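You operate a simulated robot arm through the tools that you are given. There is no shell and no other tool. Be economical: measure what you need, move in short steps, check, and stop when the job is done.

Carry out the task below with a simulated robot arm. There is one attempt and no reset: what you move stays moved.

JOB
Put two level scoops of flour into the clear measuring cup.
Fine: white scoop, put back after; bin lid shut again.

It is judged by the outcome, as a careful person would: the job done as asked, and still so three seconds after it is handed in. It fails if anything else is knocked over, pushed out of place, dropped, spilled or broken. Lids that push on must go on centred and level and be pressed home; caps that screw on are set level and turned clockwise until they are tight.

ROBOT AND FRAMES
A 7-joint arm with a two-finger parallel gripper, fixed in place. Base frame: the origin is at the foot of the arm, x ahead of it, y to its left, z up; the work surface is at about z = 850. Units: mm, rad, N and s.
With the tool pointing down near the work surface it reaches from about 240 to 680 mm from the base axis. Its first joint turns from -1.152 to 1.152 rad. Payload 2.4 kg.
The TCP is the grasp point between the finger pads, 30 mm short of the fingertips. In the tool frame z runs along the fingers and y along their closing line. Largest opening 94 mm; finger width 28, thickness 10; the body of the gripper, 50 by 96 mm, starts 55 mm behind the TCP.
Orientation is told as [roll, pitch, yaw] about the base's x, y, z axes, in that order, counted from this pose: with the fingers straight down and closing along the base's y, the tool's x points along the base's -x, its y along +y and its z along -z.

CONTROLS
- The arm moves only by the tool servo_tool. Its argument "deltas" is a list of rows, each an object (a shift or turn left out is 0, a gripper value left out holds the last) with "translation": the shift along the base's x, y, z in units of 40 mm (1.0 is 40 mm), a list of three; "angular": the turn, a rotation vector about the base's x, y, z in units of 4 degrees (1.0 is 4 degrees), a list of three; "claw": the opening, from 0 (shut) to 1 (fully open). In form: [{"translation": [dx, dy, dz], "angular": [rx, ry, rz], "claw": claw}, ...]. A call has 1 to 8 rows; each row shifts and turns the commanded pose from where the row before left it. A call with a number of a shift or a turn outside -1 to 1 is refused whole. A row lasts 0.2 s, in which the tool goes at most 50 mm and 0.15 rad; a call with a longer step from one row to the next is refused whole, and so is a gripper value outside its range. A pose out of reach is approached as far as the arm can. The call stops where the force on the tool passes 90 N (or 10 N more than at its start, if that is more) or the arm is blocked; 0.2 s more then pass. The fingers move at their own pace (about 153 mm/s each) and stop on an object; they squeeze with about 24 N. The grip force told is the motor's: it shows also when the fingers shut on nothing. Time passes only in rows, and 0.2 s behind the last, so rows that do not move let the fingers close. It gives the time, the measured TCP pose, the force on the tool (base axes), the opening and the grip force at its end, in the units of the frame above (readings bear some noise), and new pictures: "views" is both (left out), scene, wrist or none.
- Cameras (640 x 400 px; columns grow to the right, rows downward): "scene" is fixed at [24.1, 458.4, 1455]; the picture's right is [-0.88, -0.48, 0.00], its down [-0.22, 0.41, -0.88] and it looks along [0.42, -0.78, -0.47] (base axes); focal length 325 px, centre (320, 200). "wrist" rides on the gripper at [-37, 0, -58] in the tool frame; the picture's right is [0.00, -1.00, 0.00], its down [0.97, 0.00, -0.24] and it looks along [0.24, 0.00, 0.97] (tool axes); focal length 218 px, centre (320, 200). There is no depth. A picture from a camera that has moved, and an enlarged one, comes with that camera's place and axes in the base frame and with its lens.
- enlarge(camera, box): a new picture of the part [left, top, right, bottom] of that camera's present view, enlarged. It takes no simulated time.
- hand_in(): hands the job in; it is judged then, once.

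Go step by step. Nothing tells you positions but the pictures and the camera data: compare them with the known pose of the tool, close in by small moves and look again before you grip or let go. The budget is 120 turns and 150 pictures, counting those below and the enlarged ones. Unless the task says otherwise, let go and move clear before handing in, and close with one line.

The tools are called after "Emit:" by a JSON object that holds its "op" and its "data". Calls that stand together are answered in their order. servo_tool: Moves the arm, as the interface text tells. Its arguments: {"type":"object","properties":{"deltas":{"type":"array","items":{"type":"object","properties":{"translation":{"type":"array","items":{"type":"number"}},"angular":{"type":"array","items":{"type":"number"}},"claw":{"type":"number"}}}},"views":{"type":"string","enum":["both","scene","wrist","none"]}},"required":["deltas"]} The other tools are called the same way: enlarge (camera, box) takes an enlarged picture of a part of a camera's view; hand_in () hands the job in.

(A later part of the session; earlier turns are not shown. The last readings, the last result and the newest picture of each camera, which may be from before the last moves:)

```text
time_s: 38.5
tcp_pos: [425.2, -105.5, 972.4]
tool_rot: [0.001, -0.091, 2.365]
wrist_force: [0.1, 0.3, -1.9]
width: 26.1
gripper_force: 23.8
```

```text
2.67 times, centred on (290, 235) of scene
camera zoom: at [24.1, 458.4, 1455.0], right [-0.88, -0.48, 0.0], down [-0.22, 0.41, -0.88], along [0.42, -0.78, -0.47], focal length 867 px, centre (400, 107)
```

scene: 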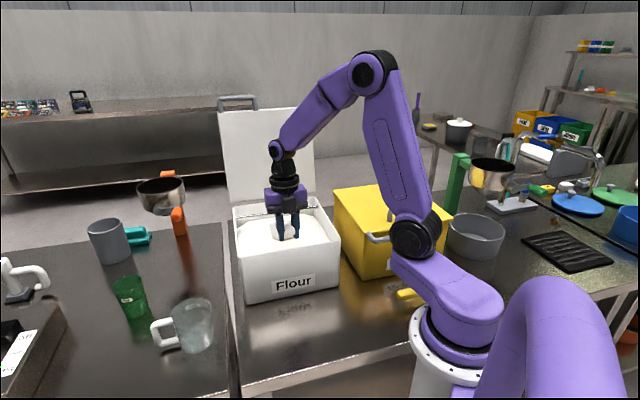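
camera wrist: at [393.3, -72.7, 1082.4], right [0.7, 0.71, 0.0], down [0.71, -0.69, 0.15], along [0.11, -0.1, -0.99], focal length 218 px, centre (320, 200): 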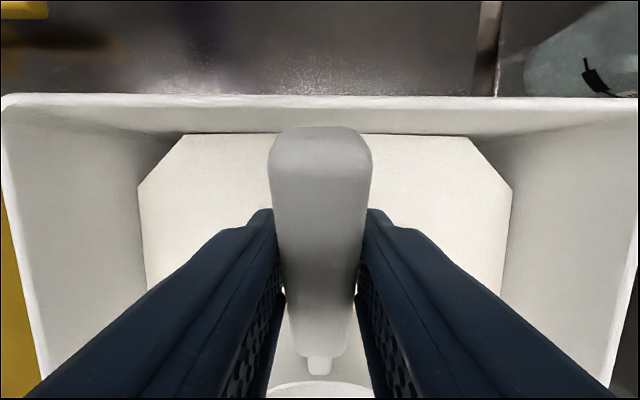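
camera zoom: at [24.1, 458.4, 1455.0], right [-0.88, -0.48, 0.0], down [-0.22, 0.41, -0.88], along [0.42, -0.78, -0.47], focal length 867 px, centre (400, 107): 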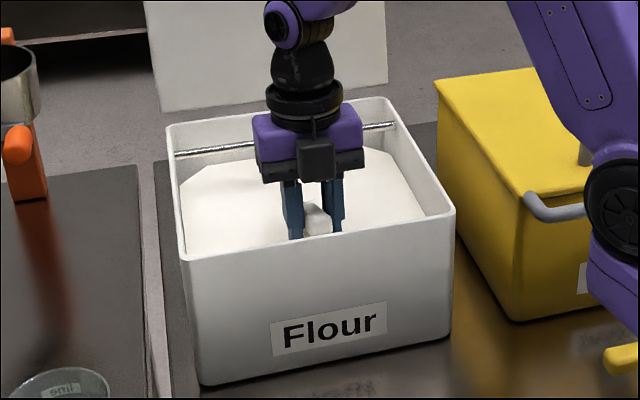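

Emit:
{"op": "servo_tool", "data": {"deltas": [{"translation": [0.05, -0.05, -0.15]}, {"translation": [0.05, -0.05, -0.15], "angular": [-0.9, -0.9, 0]}, {"translation": [0.05, -0.05, -0.1], "angular": [-0.9, -0.9, 0]}, {"translation": [0.03, -0.03, 0.1], "angular": [-0.9, -0.9, 0]}, {"translation": [0, 0, 0.2], "angular": [-0.9, -0.9, 0]}, {"translation": [0, 0, 0.3], "angular": [-0.9, -0.9, 0]}, {"translation": [0, 0, 0.3]}], "views": "none"}}

Emit:
{"op": "enlarge", "data": {"camera": "scene", "box": [220, 170, 340, 270]}}

Emit:
{"op": "enlarge", "data": {"camera": "wrist", "box": [160, 200, 480, 400]}}

```text
time_s: 40.1
tcp_pos: [433.9, -111.6, 992.4]
tool_rot: [0.006, 0.351, 2.366]
wrist_force: [0.4, 0.0, -6.2]
width: 26.4
gripper_force: 24.3
```

```text
4.00 times, centred on (280, 220) of scene
camera zoom: at [24.2, 458.3, 1455.0], right [-0.88, -0.48, 0.0], down [-0.22, 0.41, -0.88], along [0.42, -0.78, -0.47], focal length 1301 px, centre (480, 120)
```

zoom: 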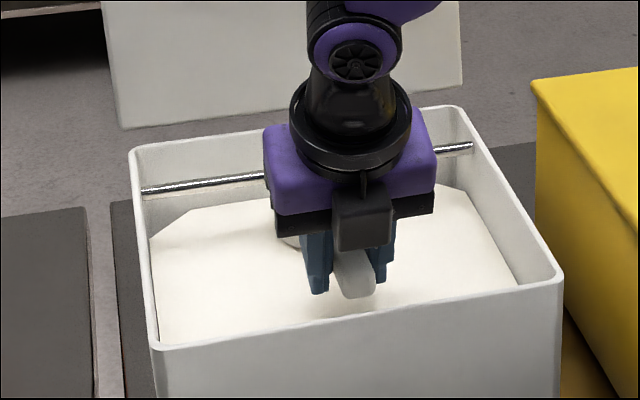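

```text
2.00 times, centred on (320, 300) of wrist
camera zoom: at [393.8, -72.8, 1034.7], right [0.7, 0.71, -0.01], down [0.59, -0.58, 0.56], along [0.4, -0.4, -0.83], focal length 436 px, centre (320, 0)
```

zoom: 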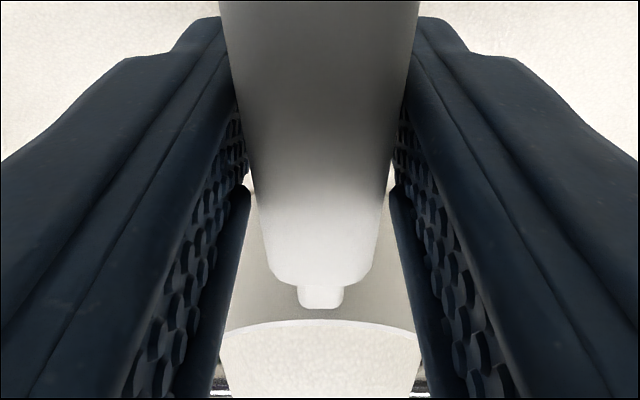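

Flour is in the bowl, and by my estimate the rim is at about z≈989, right at the bar's underside. I'll back off in front of the bar, then sweep the rim under it.

Emit:
{"op": "servo_tool", "data": {"deltas": [{"translation": [0, 0, -0.35]}, {"translation": [-0.25, 0.25, 0]}, {"translation": [-0.24, 0.24, 0]}, {"translation": [0, 0, 0.28]}, {}], "views": "wrist"}}

Emit:
{"op": "enlarge", "data": {"camera": "scene", "box": [220, 170, 340, 270]}}

```text
time_s: 41.3
tcp_pos: [414.1, -91.9, 989.9]
tool_rot: [0.005, 0.353, 2.368]
wrist_force: [0.3, -0.7, -2.5]
width: 26.2
gripper_force: 23.9
camera wrist: at [374.3, -53.4, 1031.9], right [0.7, 0.71, -0.01], down [0.59, -0.58, 0.56], along [0.4, -0.4, -0.83], focal length 218 px, centre (320, 200)
```

wrist: 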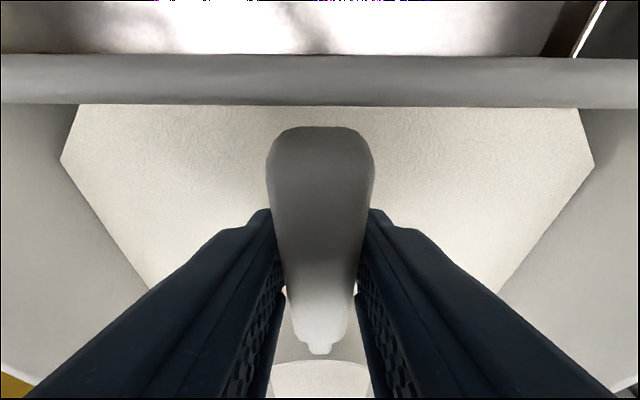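

```text
4.00 times, centred on (280, 220) of scene
camera zoom: at [24.1, 458.4, 1455.0], right [-0.88, -0.48, 0.0], down [-0.22, 0.41, -0.88], along [0.42, -0.78, -0.47], focal length 1301 px, centre (480, 120)
```

zoom: 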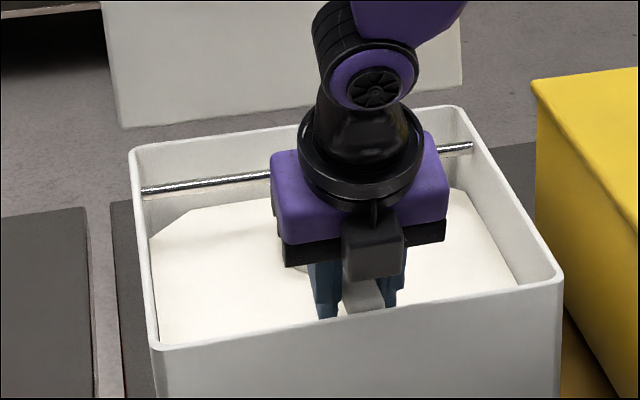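

The downward force earlier shows the rim touched the bar at TCP z≈992. I'll sweep at 991.

Emit:
{"op": "servo_tool", "data": {"deltas": [{"translation": [0.1, -0.1, 0.03]}, {"translation": [0.15, -0.15, 0]}, {"translation": [0.2, -0.2, 0]}, {"translation": [0.2, -0.2, 0]}, {"translation": [0.17, -0.17, 0]}], "views": "wrist"}}

Emit:
{"op": "enlarge", "data": {"camera": "scene", "box": [220, 170, 340, 270]}}

```text
time_s: 42.5
tcp_pos: [446.7, -125.7, 992.9]
tool_rot: [0.006, 0.35, 2.367]
wrist_force: [-1.2, 2.1, -6.8]
width: 25.9
gripper_force: 22.8
camera wrist: at [407.3, -86.4, 1033.4], right [0.7, 0.71, -0.01], down [0.59, -0.58, 0.56], along [0.39, -0.4, -0.83], focal length 218 px, centre (320, 200)
```

wrist: 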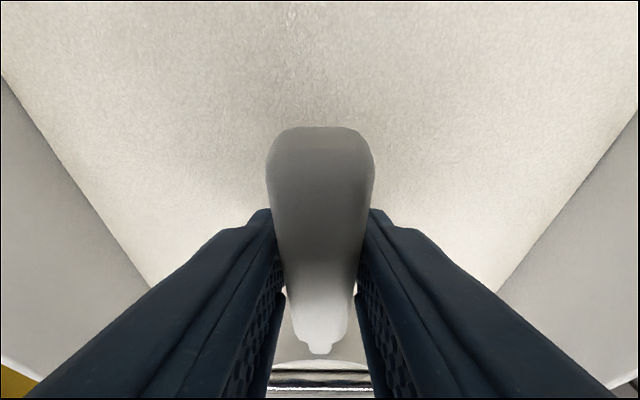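

```text
4.00 times, centred on (280, 220) of scene
camera zoom: at [24.1, 458.4, 1455.0], right [-0.88, -0.48, 0.0], down [-0.22, 0.41, -0.88], along [0.42, -0.78, -0.47], focal length 1301 px, centre (480, 120)
```

zoom: 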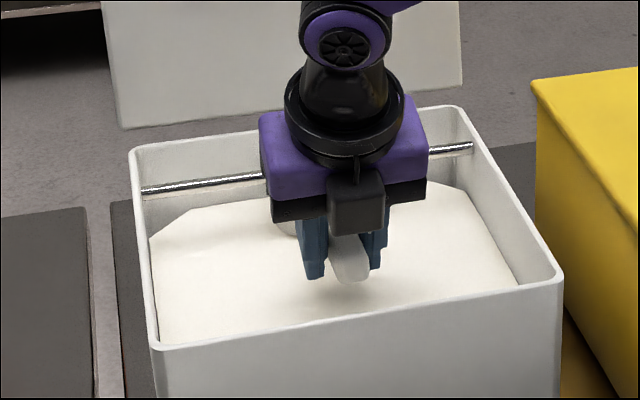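

Emit:
{"op": "enlarge", "data": {"camera": "wrist", "box": [255, 340, 385, 400]}}

```text
4.92 times, centred on (320, 370) of wrist
camera zoom: at [407.3, -86.4, 1033.4], right [0.7, 0.71, -0.01], down [0.59, -0.58, 0.56], along [0.39, -0.4, -0.83], focal length 1074 px, centre (320, -637)
```

zoom: 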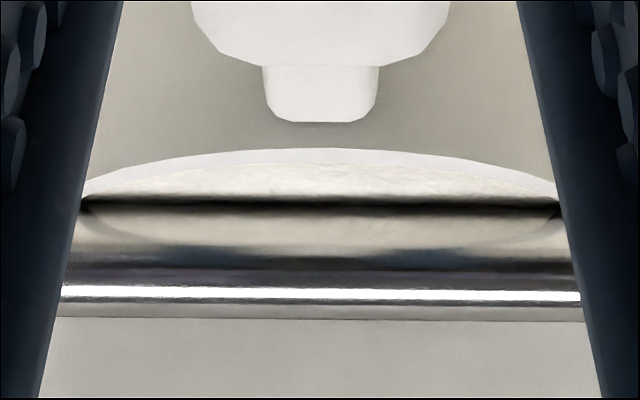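

The flour sits just within the near rim. I'll back out from under the bar and lift to inspect.

Emit:
{"op": "servo_tool", "data": {"deltas": [{"translation": [-0.2, 0.2, -0.03]}, {"translation": [-0.2, 0.2, 0]}, {"translation": [-0.2, 0.2, 0]}, {"translation": [-0.22, 0.22, 0]}, {"translation": [0, 0, 0.5]}, {"translation": [0, 0, 0.8]}, {"translation": [0, 0, 0.8]}, {}], "views": "none"}}

Emit:
{"op": "enlarge", "data": {"camera": "scene", "box": [220, 140, 340, 260]}}

Emit:
{"op": "enlarge", "data": {"camera": "wrist", "box": [255, 340, 385, 400]}}

```text
time_s: 44.3
tcp_pos: [414.4, -90.8, 1075.8]
tool_rot: [0.004, 0.351, 2.367]
wrist_force: [-0.3, 0.1, -1.9]
width: 25.9
gripper_force: 24.0
```

```text
3.33 times, centred on (280, 200) of scene
camera zoom: at [24.1, 458.4, 1455.0], right [-0.88, -0.48, 0.0], down [-0.22, 0.41, -0.88], along [0.42, -0.78, -0.47], focal length 1084 px, centre (453, 200)
```

zoom: 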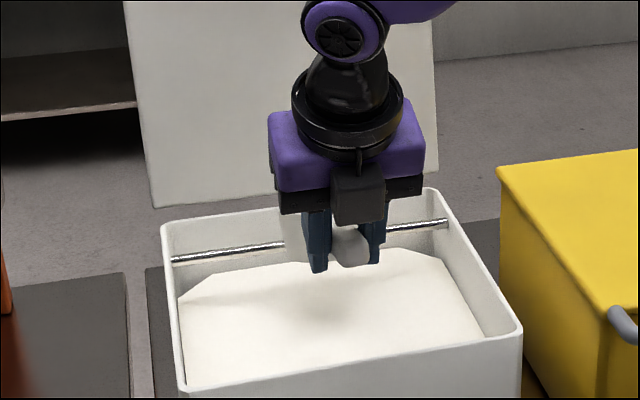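

```text
4.92 times, centred on (320, 370) of wrist
camera zoom: at [374.4, -52.8, 1116.6], right [0.7, 0.71, -0.01], down [0.59, -0.58, 0.56], along [0.4, -0.4, -0.83], focal length 1074 px, centre (320, -637)
```

zoom: 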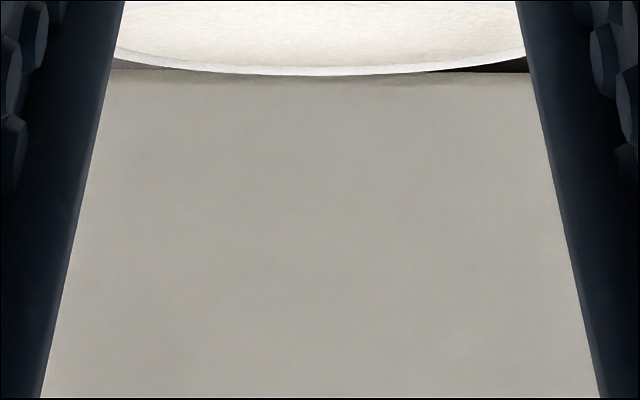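

The scoop seems to have shifted in the grip. I'll look at the whole view.

Emit:
{"op": "enlarge", "data": {"camera": "wrist", "box": [160, 100, 480, 400]}}

```text
1.33 times, centred on (320, 250) of wrist
camera zoom: at [374.4, -52.8, 1116.6], right [0.7, 0.71, -0.01], down [0.59, -0.58, 0.56], along [0.4, -0.4, -0.83], focal length 291 px, centre (320, 133)
```

zoom: 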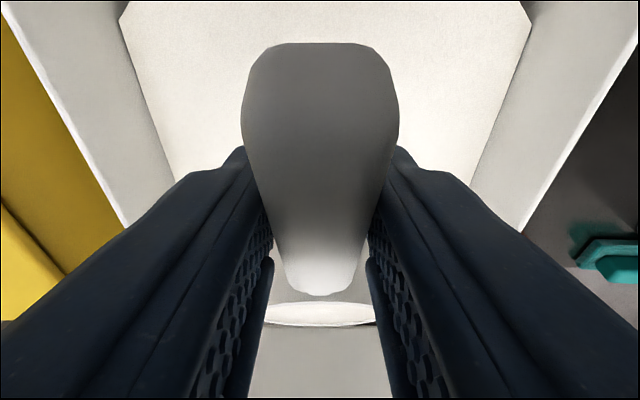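

The bar pressure has pitched the scoop about 14° nose-down in the grip. The flour is still in it and it's over the bin, so I'll level it by tilting the hand.

Emit:
{"op": "servo_tool", "data": {"deltas": [{"angular": [-0.8, -0.8, 0]}, {"angular": [-0.8, -0.8, 0]}, {"angular": [-0.8, -0.8, 0]}, {}], "views": "wrist"}}

Emit:
{"op": "enlarge", "data": {"camera": "scene", "box": [220, 140, 340, 260]}}

```text
time_s: 45.3
tcp_pos: [413.9, -92.9, 1074.9]
tool_rot: [0.009, 0.59, 2.367]
wrist_force: [0.6, -0.7, -3.0]
width: 26.0
gripper_force: 24.1
camera wrist: at [368.3, -47.4, 1102.4], right [0.7, 0.71, -0.01], down [0.48, -0.47, 0.74], along [0.52, -0.52, -0.67], focal length 218 px, centre (320, 200)
```

wrist: 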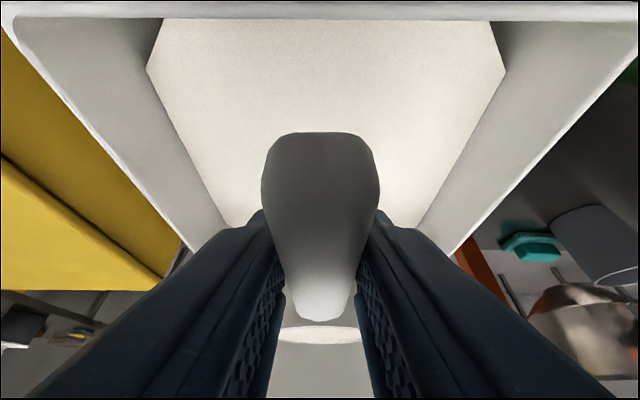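

```text
3.33 times, centred on (280, 200) of scene
camera zoom: at [24.1, 458.4, 1455.0], right [-0.88, -0.48, 0.0], down [-0.22, 0.41, -0.88], along [0.42, -0.78, -0.47], focal length 1084 px, centre (453, 200)
```

zoom: 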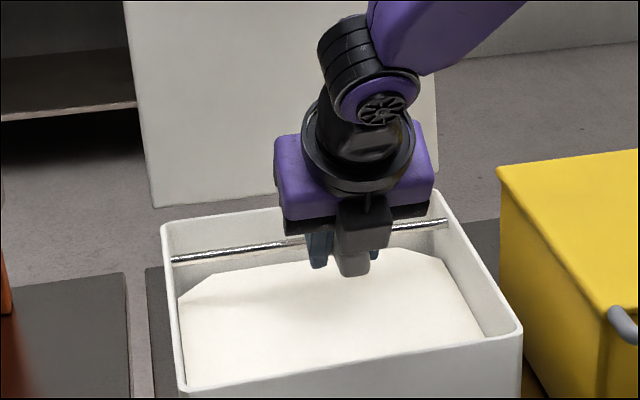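

Emit:
{"op": "enlarge", "data": {"camera": "wrist", "box": [270, 300, 370, 360]}}

```text
6.40 times, centred on (320, 330) of wrist
camera zoom: at [368.3, -47.4, 1102.4], right [0.7, 0.71, -0.01], down [0.48, -0.47, 0.74], along [0.52, -0.52, -0.67], focal length 1397 px, centre (320, -632)
```

zoom: 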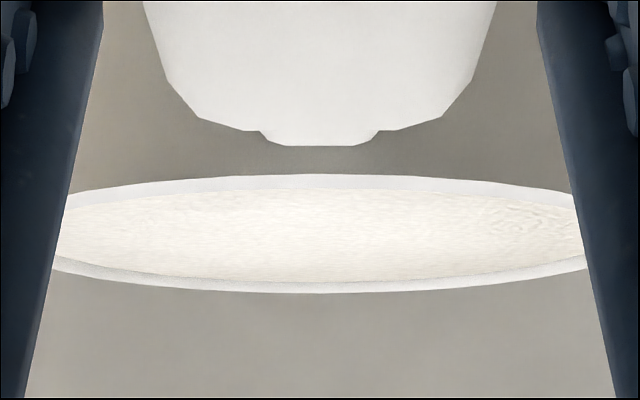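

The flour is level and flush with the rim. I'll carry it toward the cup, keeping the orientation.

Emit:
{"op": "servo_tool", "data": {"deltas": [{"translation": [0, 0.3, 0.2]}, {"translation": [0, 0.6, 0.2]}, {"translation": [0, 0.8, 0]}, {"translation": [0, 0.8, 0]}, {"translation": [0, 0.8, 0]}, {"translation": [0, 0.8, 0]}, {"translation": [0, 0.6, 0]}, {"translation": [0, 0.3, 0]}], "views": "both"}}

```text
time_s: 47.1
tcp_pos: [414.2, 108.2, 1091.0]
tool_rot: [0.01, 0.59, 2.367]
wrist_force: [0.2, -0.9, -2.6]
width: 26.0
gripper_force: 24.9
camera wrist: at [368.2, 152.6, 1118.6], right [0.7, 0.71, -0.01], down [0.48, -0.47, 0.74], along [0.52, -0.52, -0.67], focal length 218 px, centre (320, 200)
```

scene: 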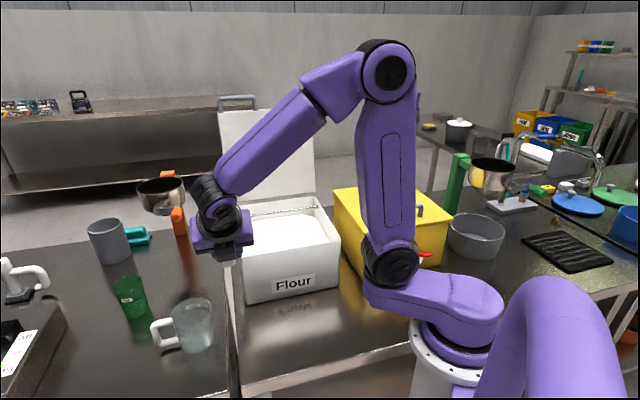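
wrist: 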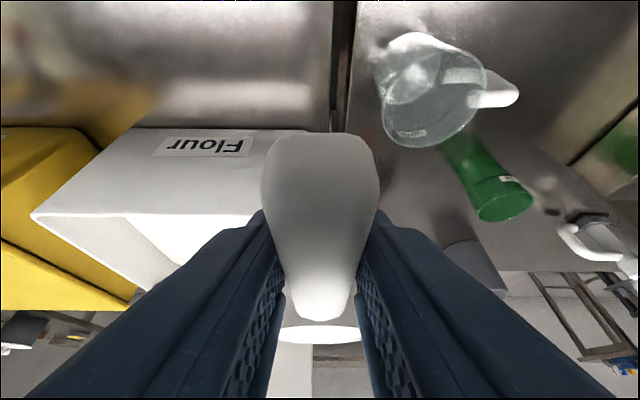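

The cup centre is near (485,163). I'll move until the bowl is above it.

Emit:
{"op": "servo_tool", "data": {"deltas": [{"translation": [-0.02, 0.5, -0.1]}, {"translation": [-0.03, 0.8, -0.1]}, {"translation": [-0.03, 0.8, -0.2]}, {"translation": [-0.03, 0.7, -0.2]}, {"translation": [0, 0.4, -0.2]}, {}], "views": "both"}}

Emit:
{"op": "enlarge", "data": {"camera": "scene", "box": [110, 220, 270, 380]}}

```text
time_s: 48.5
tcp_pos: [408.6, 236.3, 1057.4]
tool_rot: [0.007, 0.591, 2.366]
wrist_force: [-0.3, 0.0, -1.9]
width: 25.9
gripper_force: 23.5
camera wrist: at [363.7, 280.9, 1085.3], right [0.7, 0.71, -0.01], down [0.48, -0.47, 0.74], along [0.52, -0.52, -0.67], focal length 218 px, centre (320, 200)
```

scene: 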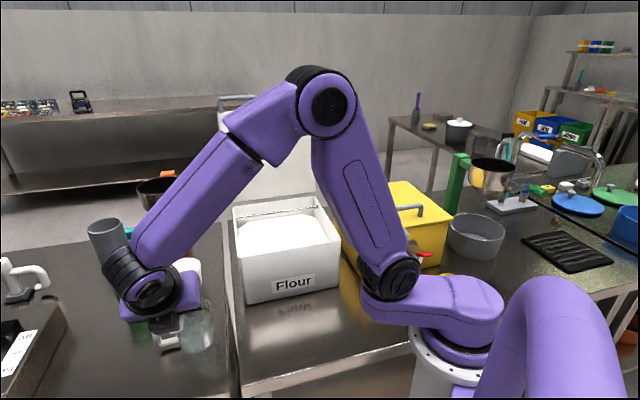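
wrist: 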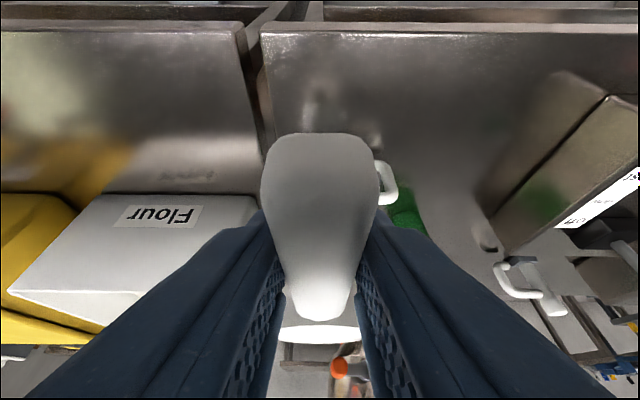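

```text
2.50 times, centred on (190, 300) of scene
camera zoom: at [24.1, 458.4, 1455.0], right [-0.88, -0.48, 0.0], down [-0.22, 0.41, -0.88], along [0.42, -0.78, -0.47], focal length 813 px, centre (645, -50)
```

zoom: 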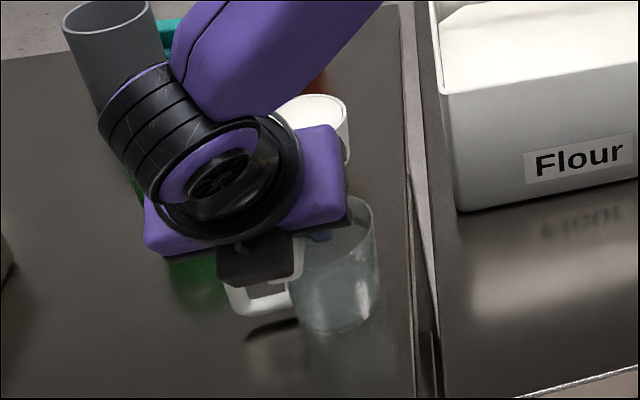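

The bowl is over the cup. I'll lower and begin rolling about the handle axis so the hand swings toward the base.

Emit:
{"op": "servo_tool", "data": {"deltas": [{"translation": [0, 0, -0.45]}, {"translation": [0, 0, -0.45]}, {"translation": [0, 0, -0.4]}, {"angular": [0.9, -0.9, 0]}, {"angular": [0.9, -0.9, 0]}, {"angular": [0.9, -0.9, 0]}, {"angular": [0.9, -0.9, 0]}, {"angular": [0.9, -0.9, 0]}], "views": "both"}}

Emit:
{"op": "enlarge", "data": {"camera": "scene", "box": [110, 220, 270, 380]}}

```text
time_s: 50.3
tcp_pos: [410.3, 236.5, 1006.4]
tool_rot: [-0.516, 0.527, 2.085]
wrist_force: [-0.9, 0.3, -2.3]
width: 26.0
gripper_force: 23.9
camera wrist: at [355.6, 272.2, 1031.1], right [0.64, 0.64, 0.42], down [0.26, -0.7, 0.67], along [0.73, -0.32, -0.61], focal length 218 px, centre (320, 200)
```

scene: 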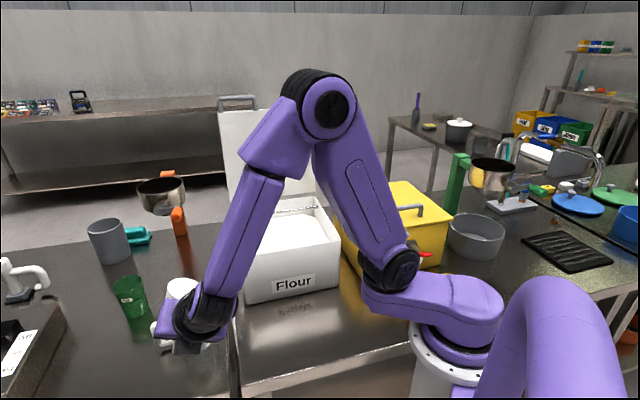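
wrist: 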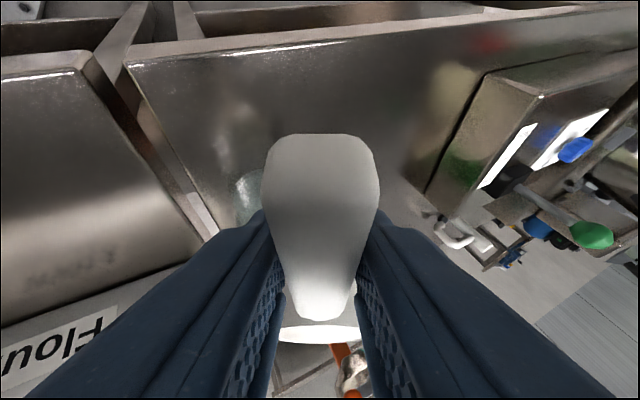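

```text
2.50 times, centred on (190, 300) of scene
camera zoom: at [24.1, 458.4, 1455.0], right [-0.88, -0.48, 0.0], down [-0.22, 0.41, -0.88], along [0.42, -0.78, -0.47], focal length 813 px, centre (645, -50)
```

zoom: 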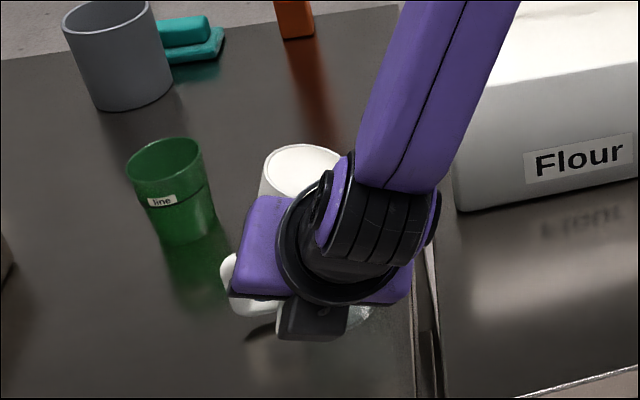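

Emit:
{"op": "servo_tool", "data": {"deltas": [{"angular": [0.9, -0.9, 0]}, {"angular": [0.9, -0.9, 0]}, {"angular": [0.9, -0.9, 0]}, {"angular": [0.9, -0.9, 0]}, {"angular": [0.9, -0.9, 0]}, {"angular": [0.9, -0.9, 0]}], "views": "both"}}

Emit:
{"op": "enlarge", "data": {"camera": "scene", "box": [110, 220, 270, 380]}}

```text
time_s: 51.7
tcp_pos: [410.5, 235.8, 1006.5]
tool_rot: [-1.057, 0.324, 1.856]
wrist_force: [-1.3, -0.4, -2.7]
width: 26.2
gripper_force: 23.4
camera wrist: at [348.0, 264.6, 1021.8], right [0.39, 0.4, 0.83], down [0.05, -0.91, 0.42], along [0.92, -0.13, -0.38], focal length 218 px, centre (320, 200)
```

scene: 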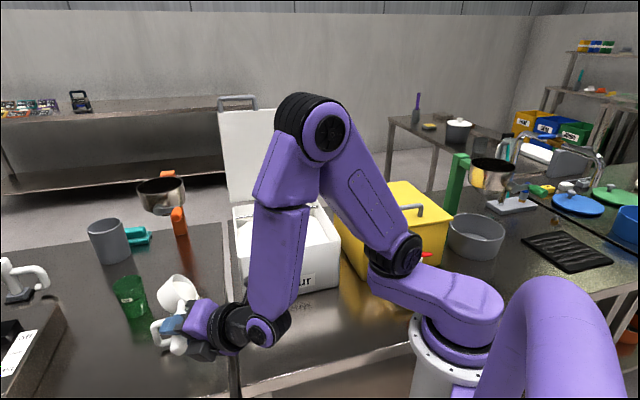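
wrist: 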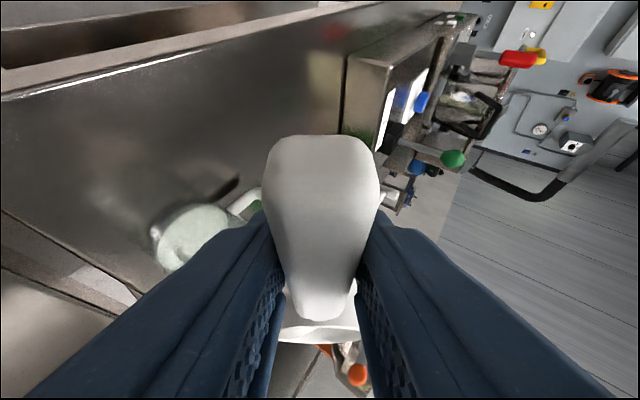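

```text
2.50 times, centred on (190, 300) of scene
camera zoom: at [24.1, 458.4, 1455.0], right [-0.88, -0.48, 0.0], down [-0.22, 0.41, -0.88], along [0.42, -0.78, -0.47], focal length 813 px, centre (645, -50)
```

zoom: 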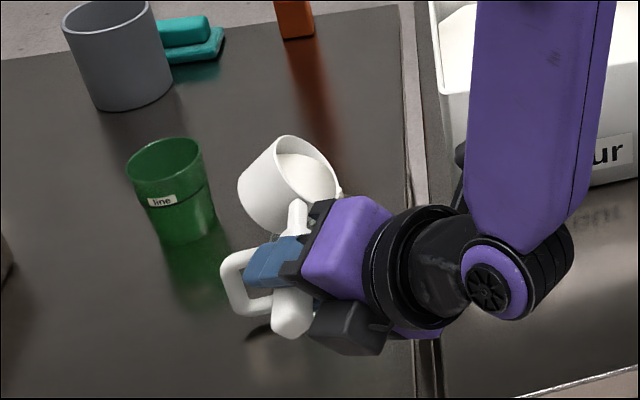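

Emit:
{"op": "enlarge", "data": {"camera": "wrist", "box": [120, 160, 360, 340]}}

```text
2.22 times, centred on (240, 250) of wrist
camera zoom: at [348.0, 264.6, 1021.8], right [0.39, 0.4, 0.83], down [0.05, -0.91, 0.42], along [0.92, -0.13, -0.38], focal length 485 px, centre (498, 89)
```

zoom: 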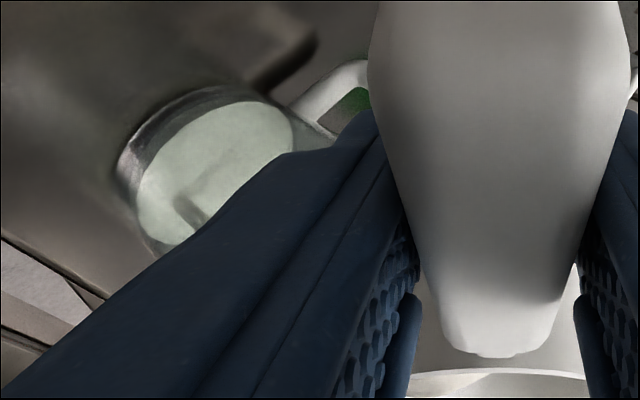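

Flour is landing in the cup. Continuing the roll.

Emit:
{"op": "servo_tool", "data": {"deltas": [{"angular": [0.9, -0.9, 0]}, {"angular": [0.9, -0.9, 0]}, {"angular": [0.9, -0.9, 0]}, {"angular": [0.9, -0.9, 0]}, {"angular": [0.9, -0.9, 0]}, {"angular": [0.9, -0.9, 0]}, {"angular": [0.9, -0.9, 0]}, {"angular": [0.9, -0.9, 0]}], "views": "wrist"}}

Emit:
{"op": "enlarge", "data": {"camera": "scene", "box": [110, 220, 270, 380]}}

```text
time_s: 53.5
tcp_pos: [409.7, 234.8, 1006.8]
tool_rot: [-1.667, -0.058, 1.77]
wrist_force: [0.3, -0.3, -2.0]
width: 26.0
gripper_force: 23.7
camera wrist: at [344.8, 261.2, 1003.2], right [-0.08, -0.08, 0.99], down [-0.04, -1.0, -0.08], along [1.0, -0.05, 0.08], focal length 218 px, centre (320, 200)
```

wrist: 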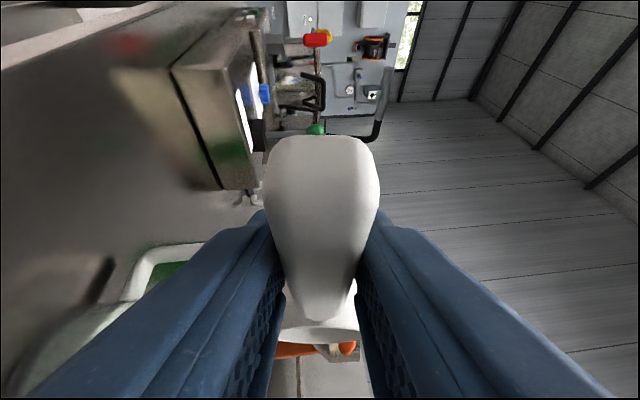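

```text
2.50 times, centred on (190, 300) of scene
camera zoom: at [24.1, 458.4, 1455.0], right [-0.88, -0.48, 0.0], down [-0.22, 0.41, -0.88], along [0.42, -0.78, -0.47], focal length 813 px, centre (645, -50)
```

zoom: 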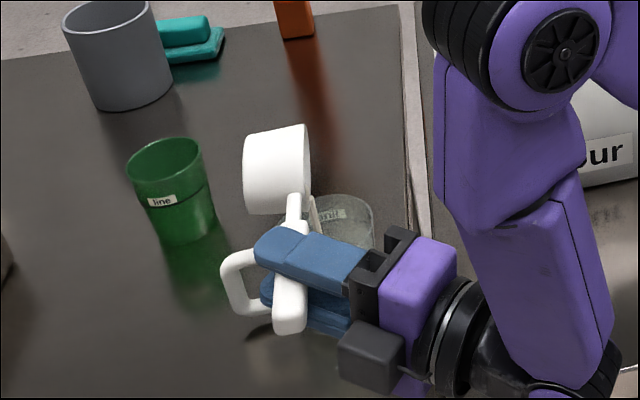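

I'll shift the bowl about 15 mm toward the cup centre as it rolls further, to keep the lip inside.

Emit:
{"op": "servo_tool", "data": {"deltas": [{"translation": [-0.13, -0.13, 0]}, {"translation": [-0.13, -0.13, 0], "angular": [0.6, -0.6, 0]}, {"angular": [0.9, -0.9, 0]}, {"angular": [0.9, -0.9, 0]}, {"angular": [0.9, -0.9, 0]}, {"angular": [0.9, -0.9, 0]}, {}, {}], "views": "none"}}

Emit:
{"op": "enlarge", "data": {"camera": "scene", "box": [110, 220, 270, 380]}}

```text
time_s: 55.3
tcp_pos: [399.4, 225.1, 1007.2]
tool_rot: [-2.022, -0.279, 1.832]
wrist_force: [-0.1, 0.4, -0.8]
width: 26.1
gripper_force: 24.4
```

```text
2.50 times, centred on (190, 300) of scene
camera zoom: at [24.1, 458.4, 1455.0], right [-0.88, -0.48, 0.0], down [-0.22, 0.41, -0.88], along [0.42, -0.78, -0.47], focal length 813 px, centre (645, -50)
```

zoom: 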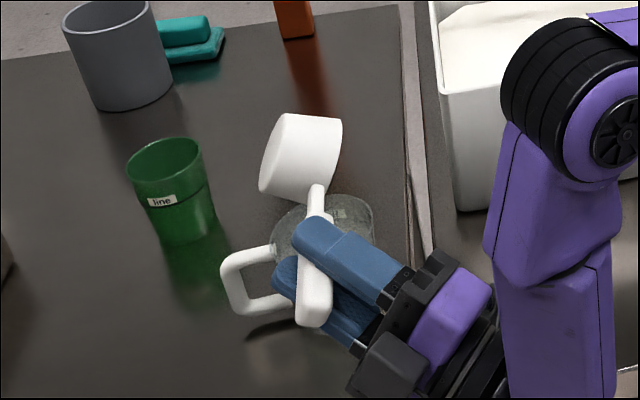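

Emit:
{"op": "servo_tool", "data": {"deltas": [{"translation": [-0.1, -0.1, 0], "angular": [0.9, -0.9, 0]}, {"angular": [0.9, -0.9, 0]}, {}, {}, {"angular": [-0.9, 0.9, 0]}, {"angular": [-0.9, 0.9, 0]}, {"angular": [-0.9, 0.9, 0]}, {"angular": [-0.9, 0.9, 0]}], "views": "none"}}

Emit:
{"op": "servo_tool", "data": {"deltas": [{"translation": [0, 0, 0.2], "angular": [-0.9, 0.9, 0]}, {"translation": [0, 0, 0.4], "angular": [-0.9, 0.9, 0]}, {"translation": [0, 0, 0.4], "angular": [-0.9, 0.9, 0]}, {"translation": [0, 0, 0.4], "angular": [-0.9, 0.9, 0]}, {"translation": [0, 0, 0.4], "angular": [-0.9, 0.9, 0]}, {"angular": [-0.9, 0.9, 0]}, {"angular": [-0.9, 0.9, 0]}, {"angular": [-0.9, 0.9, 0]}], "views": "both"}}

Emit:
{"op": "enlarge", "data": {"camera": "scene", "box": [110, 220, 270, 380]}}

```text
time_s: 57.1
tcp_pos: [397.5, 226.0, 1008.1]
tool_rot: [-1.864, -0.185, 1.795]
wrist_force: [-0.5, 0.6, -0.8]
width: 25.9
gripper_force: 24.3
out of reach, approached as far as the arm can: row 2
```

```text
time_s: 58.9
tcp_pos: [398.3, 225.5, 1079.5]
tool_rot: [-1.267, 0.203, 1.802]
wrist_force: [0.3, 0.3, -2.0]
width: 26.0
gripper_force: 23.6
camera wrist: at [334.7, 251.6, 1088.5], right [0.25, 0.26, 0.93], down [-0.01, -0.96, 0.27], along [0.97, -0.08, -0.24], focal length 218 px, centre (320, 200)
```

scene: 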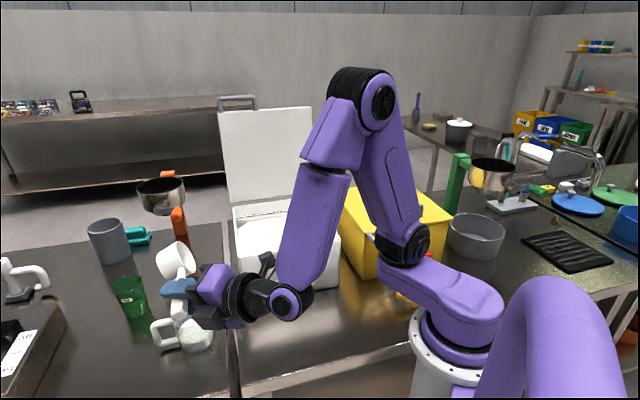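
wrist: 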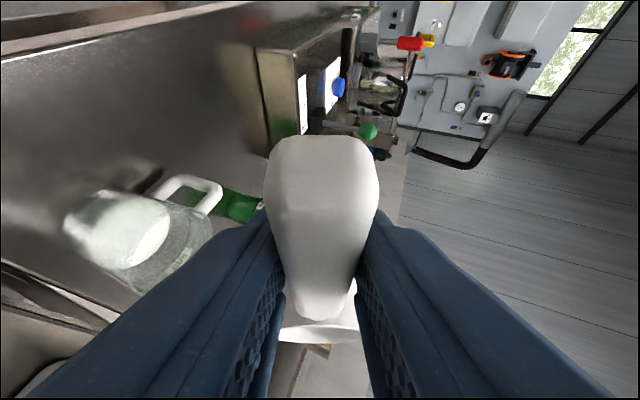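

```text
2.50 times, centred on (190, 300) of scene
camera zoom: at [24.1, 458.4, 1455.0], right [-0.88, -0.48, 0.0], down [-0.22, 0.41, -0.88], along [0.42, -0.78, -0.47], focal length 813 px, centre (645, -50)
```

zoom: 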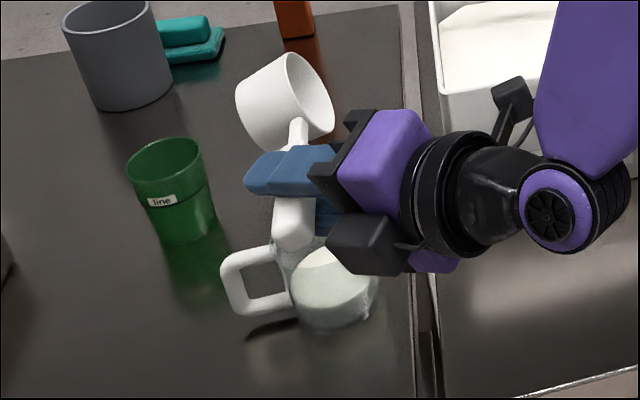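

The scoop is empty and the flour is in the cup. I'll roll back upright and return to the bin.

Emit:
{"op": "servo_tool", "data": {"deltas": [{"translation": [0, 0, 0.3], "angular": [-0.9, 0.9, 0]}, {"translation": [0, 0, 0.3], "angular": [-0.9, 0.9, 0]}, {"angular": [-0.9, 0.9, 0]}, {"angular": [-0.9, 0.9, 0]}, {"angular": [-0.9, 0.9, 0]}, {"angular": [-0.9, 0.9, 0]}, {"angular": [-0.9, 0.9, 0]}, {"angular": [-0.9, 0.9, 0]}], "views": "none"}}

Emit:
{"op": "servo_tool", "data": {"deltas": [{"translation": [0, -0.5, 0], "angular": [-0.9, 0.9, 0]}, {"translation": [0, -0.8, 0], "angular": [-0.9, 0.9, 0]}, {"translation": [0, -0.8, 0], "angular": [-0.9, 0.9, 0]}, {"translation": [0.1, -0.8, 0], "angular": [-0.9, 0.9, 0]}, {"translation": [0.1, -0.8, 0], "angular": [-0.9, 0.9, 0]}], "views": "scene"}}

Emit:
{"op": "enlarge", "data": {"camera": "scene", "box": [140, 285, 230, 360]}}

```text
time_s: 60.7
tcp_pos: [399.4, 225.7, 1102.8]
tool_rot: [-0.577, 0.514, 2.051]
wrist_force: [-0.1, -1.0, -2.7]
width: 25.9
gripper_force: 24.1
```

```text
time_s: 61.9
tcp_pos: [407.4, 77.2, 1104.0]
tool_rot: [-0.061, 0.588, 2.327]
wrist_force: [0.3, -0.1, -1.9]
width: 26.2
gripper_force: 24.5
```

scene: 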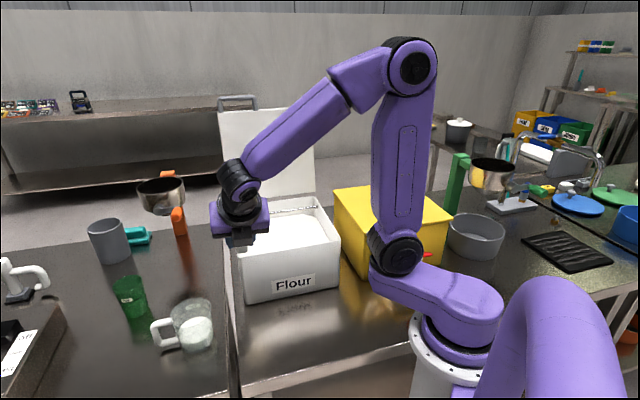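

```text
5.33 times, centred on (185, 322) of scene
camera zoom: at [24.1, 458.4, 1455.0], right [-0.88, -0.48, 0.0], down [-0.22, 0.41, -0.88], along [0.42, -0.78, -0.47], focal length 1735 px, centre (1040, -453)
```

zoom: 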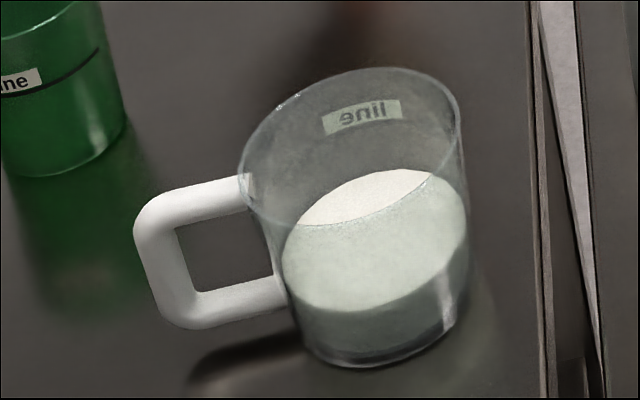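

The first scoop is cleanly in. On to the second: back over the bin, pitch nose-down and dip.

Emit:
{"op": "servo_tool", "data": {"deltas": [{"translation": [0.03, -0.8, 0], "angular": [-0.55, 0.55, 0]}, {"translation": [0.04, -0.9, 0]}, {"translation": [0.04, -0.9, 0]}, {"translation": [0.04, -0.9, 0]}, {"translation": [0.06, -0.8, 0]}, {}], "views": "wrist"}}

Emit:
{"op": "enlarge", "data": {"camera": "scene", "box": [200, 160, 380, 310]}}

```text
time_s: 63.3
tcp_pos: [415.8, -94.9, 1102.3]
tool_rot: [0.002, 0.591, 2.363]
wrist_force: [-0.2, -0.8, -1.4]
width: 26.1
gripper_force: 23.8
camera wrist: at [370.3, -50.3, 1130.3], right [0.7, 0.71, 0.0], down [0.48, -0.47, 0.74], along [0.53, -0.52, -0.67], focal length 218 px, centre (320, 200)
```

wrist: 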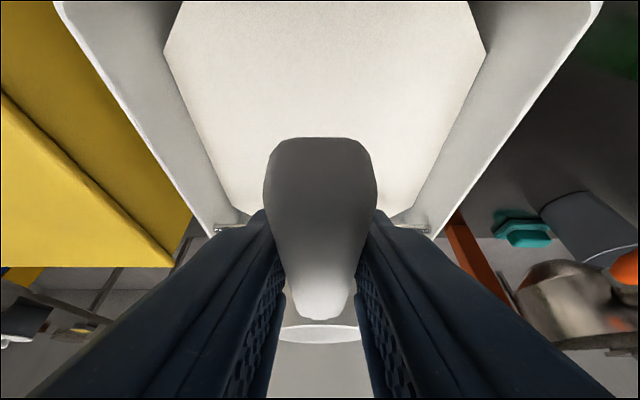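

```text
2.67 times, centred on (290, 235) of scene
camera zoom: at [24.1, 458.4, 1455.0], right [-0.88, -0.48, 0.0], down [-0.22, 0.41, -0.88], along [0.42, -0.78, -0.47], focal length 867 px, centre (400, 107)
```

zoom: 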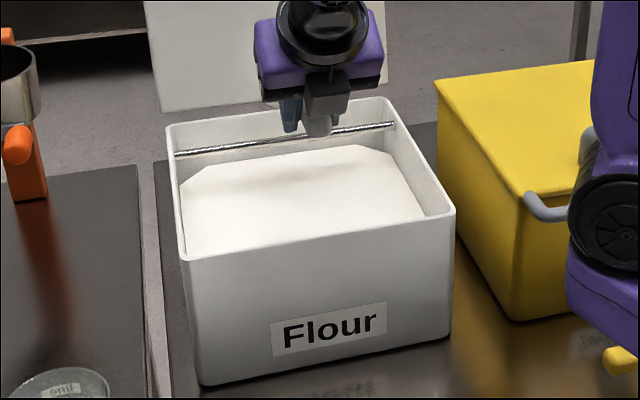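

Emit:
{"op": "servo_tool", "data": {"deltas": [{"translation": [0, 0, -0.4], "angular": [0.9, 0.9, 0]}, {"translation": [0, 0, -0.4], "angular": [0.9, 0.9, 0]}, {"translation": [0, 0, -0.4], "angular": [0.9, 0.9, 0]}, {"translation": [0, 0, -0.4], "angular": [0.9, 0.9, 0]}, {"translation": [0, 0, -0.4], "angular": [0.9, 0.9, 0]}, {"translation": [0.05, -0.05, -0.4]}, {"translation": [0.07, -0.07, -0.45]}, {"translation": [0.12, -0.12, -0.45]}], "views": "wrist"}}

Emit:
{"op": "enlarge", "data": {"camera": "scene", "box": [200, 160, 380, 310]}}

```text
time_s: 65.1
tcp_pos: [424.4, -105.1, 969.6]
tool_rot: [-0.001, 0.146, 2.364]
wrist_force: [0.1, 0.3, -2.5]
width: 26.1
gripper_force: 23.9
camera wrist: at [391.7, -72.2, 1022.4], right [0.7, 0.71, 0.0], down [0.66, -0.65, 0.38], along [0.27, -0.27, -0.93], focal length 218 px, centre (320, 200)
```

wrist: 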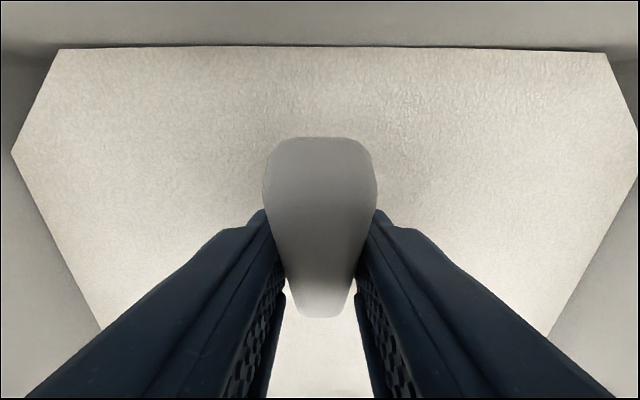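

```text
2.67 times, centred on (290, 235) of scene
camera zoom: at [24.1, 458.4, 1455.0], right [-0.88, -0.48, 0.0], down [-0.22, 0.41, -0.88], along [0.42, -0.78, -0.47], focal length 867 px, centre (400, 107)
```

zoom: 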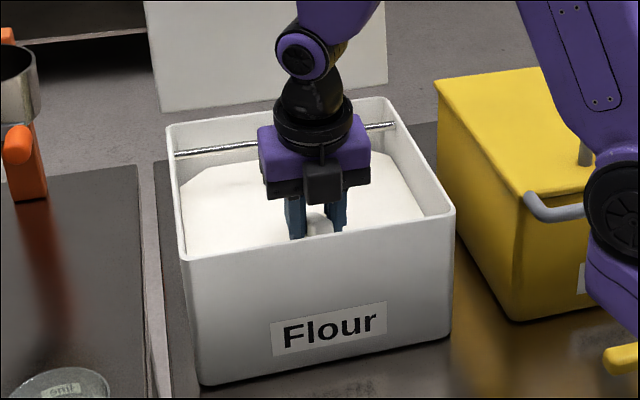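

Emit:
{"op": "servo_tool", "data": {"deltas": [{"translation": [0.1, -0.1, -0.15]}, {"translation": [0.1, -0.1, -0.1], "angular": [-0.9, -0.9, 0]}, {"translation": [0.1, -0.1, 0], "angular": [-0.9, -0.9, 0]}, {"translation": [0.05, -0.05, 0.1], "angular": [-0.9, -0.9, 0]}, {"translation": [0, 0, 0.15], "angular": [-0.9, -0.9, 0]}, {"translation": [-0.05, 0.05, 0.15], "angular": [-0.9, -0.9, 0]}, {}], "views": "none"}}

Emit:
{"op": "enlarge", "data": {"camera": "wrist", "box": [260, 290, 380, 370]}}

```text
time_s: 66.7
tcp_pos: [436.1, -116.8, 976.6]
tool_rot: [0.002, 0.591, 2.365]
wrist_force: [0.6, 0.2, -2.3]
width: 25.6
gripper_force: 24.5
```

```text
5.00 times, centred on (320, 330) of wrist
camera zoom: at [390.9, -71.3, 1004.5], right [0.7, 0.71, 0.0], down [0.48, -0.47, 0.74], along [0.53, -0.52, -0.67], focal length 1091 px, centre (320, -450)
```

zoom: 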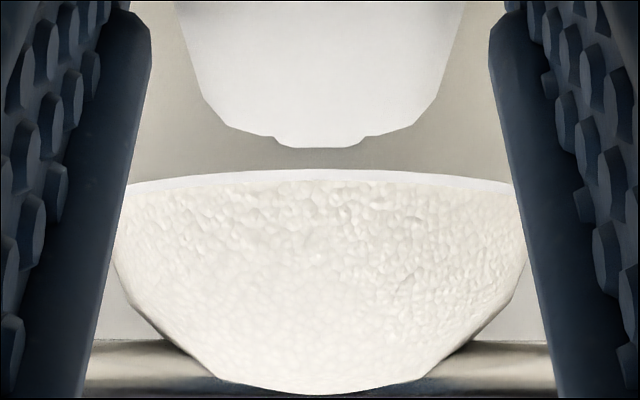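

This time I can see a clear heap. I'll back out from under the bar, raise the rim to bar height and sweep to strike it level.

Emit:
{"op": "servo_tool", "data": {"deltas": [{"translation": [0, 0, 0.1]}, {"translation": [-0.25, 0.25, 0]}, {"translation": [-0.25, 0.25, 0]}, {"translation": [-0.05, 0.05, 0.2]}, {"translation": [-0.02, 0.02, 0.02]}, {}], "views": "wrist"}}

Emit:
{"op": "enlarge", "data": {"camera": "wrist", "box": [260, 290, 380, 370]}}

```text
time_s: 68.1
tcp_pos: [412.6, -94.0, 989.1]
tool_rot: [0.002, 0.589, 2.363]
wrist_force: [0.3, 0.1, -1.9]
width: 25.6
gripper_force: 23.9
camera wrist: at [367.9, -48.8, 1017.6], right [0.7, 0.71, 0.0], down [0.48, -0.47, 0.74], along [0.53, -0.52, -0.67], focal length 218 px, centre (320, 200)
```

wrist: 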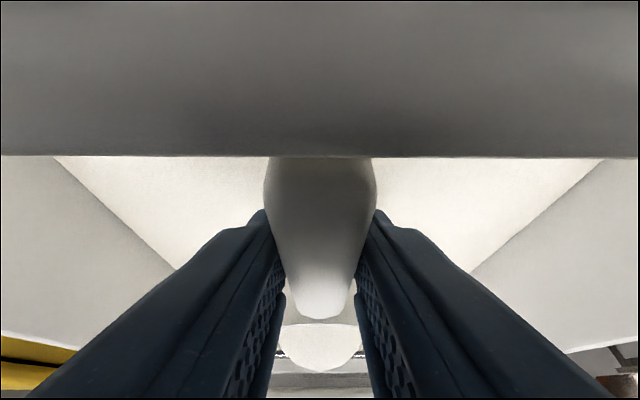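

```text
5.00 times, centred on (320, 330) of wrist
camera zoom: at [367.9, -48.8, 1017.6], right [0.7, 0.71, 0.0], down [0.48, -0.47, 0.74], along [0.53, -0.52, -0.67], focal length 1091 px, centre (320, -450)
```

zoom: 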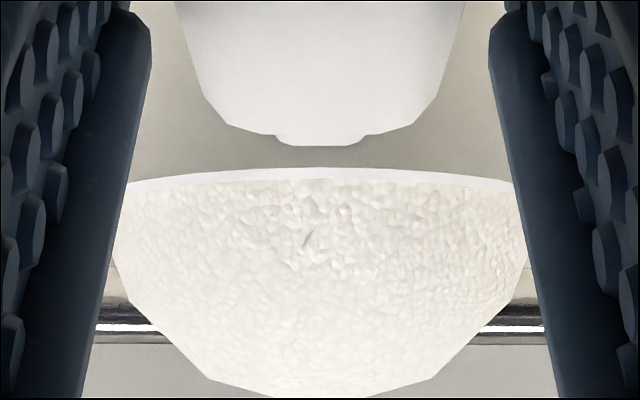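

Emit:
{"op": "servo_tool", "data": {"deltas": [{"translation": [0.15, -0.15, 0.02]}, {"translation": [0.15, -0.15, 0]}, {"translation": [0.15, -0.15, 0]}, {"translation": [0.15, -0.15, 0]}, {"translation": [0.15, -0.15, 0]}], "views": "none"}}

Emit:
{"op": "enlarge", "data": {"camera": "wrist", "box": [260, 290, 380, 370]}}

```text
time_s: 69.3
tcp_pos: [443.8, -124.6, 991.0]
tool_rot: [0.0, 0.588, 2.364]
wrist_force: [0.0, 0.5, -3.9]
width: 25.8
gripper_force: 23.8
```

```text
5.00 times, centred on (320, 330) of wrist
camera zoom: at [397.7, -78.8, 1018.2], right [0.7, 0.71, 0.0], down [0.48, -0.47, 0.74], along [0.52, -0.52, -0.67], focal length 1091 px, centre (320, -450)
```

zoom: 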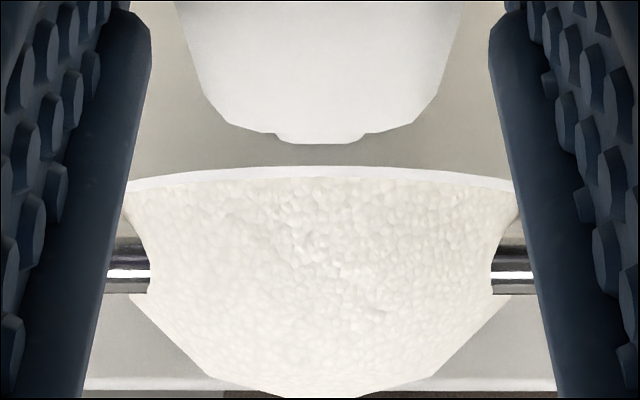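

The heap still stands, so the rim is probably a hair too low. I'll raise it about 1 mm and sweep back and forward.

Emit:
{"op": "servo_tool", "data": {"deltas": [{"translation": [-0.15, 0.15, 0.03]}, {"translation": [-0.2, 0.2, 0]}, {"translation": [-0.2, 0.2, 0]}, {"translation": [-0.15, 0.15, 0]}, {}], "views": "none"}}

Emit:
{"op": "enlarge", "data": {"camera": "wrist", "box": [260, 290, 380, 370]}}

```text
time_s: 70.5
tcp_pos: [415.9, -95.0, 990.7]
tool_rot: [0.002, 0.59, 2.362]
wrist_force: [-0.5, -0.6, -1.5]
width: 25.7
gripper_force: 23.9
```

```text
5.00 times, centred on (320, 330) of wrist
camera zoom: at [369.9, -50.6, 1019.5], right [0.7, 0.71, 0.0], down [0.48, -0.47, 0.74], along [0.53, -0.52, -0.67], focal length 1091 px, centre (320, -450)
```

zoom: 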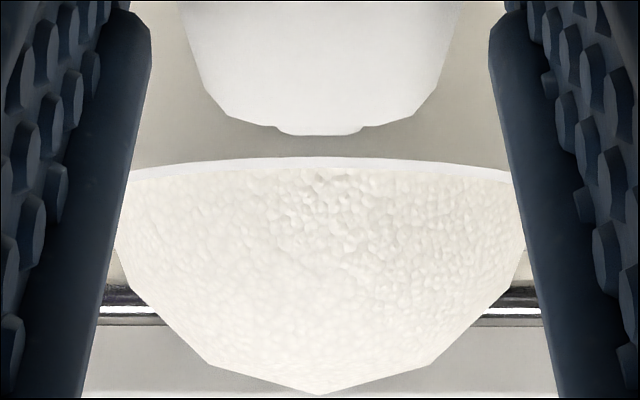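

Emit:
{"op": "servo_tool", "data": {"deltas": [{"translation": [0.15, -0.15, 0.04]}, {"translation": [0.15, -0.15, 0]}, {"translation": [0.2, -0.2, 0]}, {"translation": [0.15, -0.15, 0]}, {"translation": [0.1, -0.1, 0]}], "views": "none"}}

Emit:
{"op": "enlarge", "data": {"camera": "wrist", "box": [260, 290, 380, 370]}}

```text
time_s: 71.7
tcp_pos: [446.1, -125.1, 994.2]
tool_rot: [0.001, 0.592, 2.362]
wrist_force: [-1.2, 0.9, -5.5]
width: 26.0
gripper_force: 24.0
```

```text
5.00 times, centred on (320, 330) of wrist
camera zoom: at [400.5, -80.8, 1021.4], right [0.7, 0.71, 0.0], down [0.48, -0.47, 0.74], along [0.52, -0.52, -0.67], focal length 1091 px, centre (320, -450)
```

zoom: 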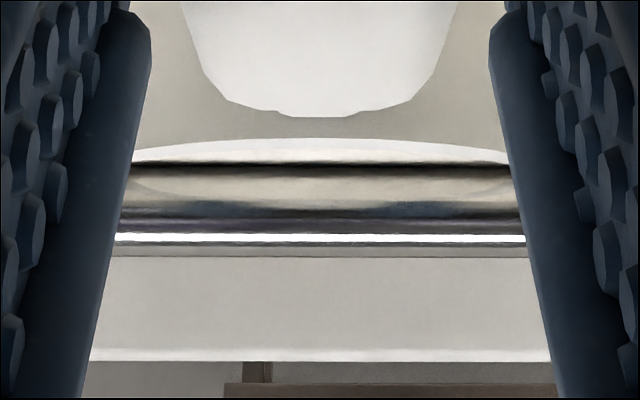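

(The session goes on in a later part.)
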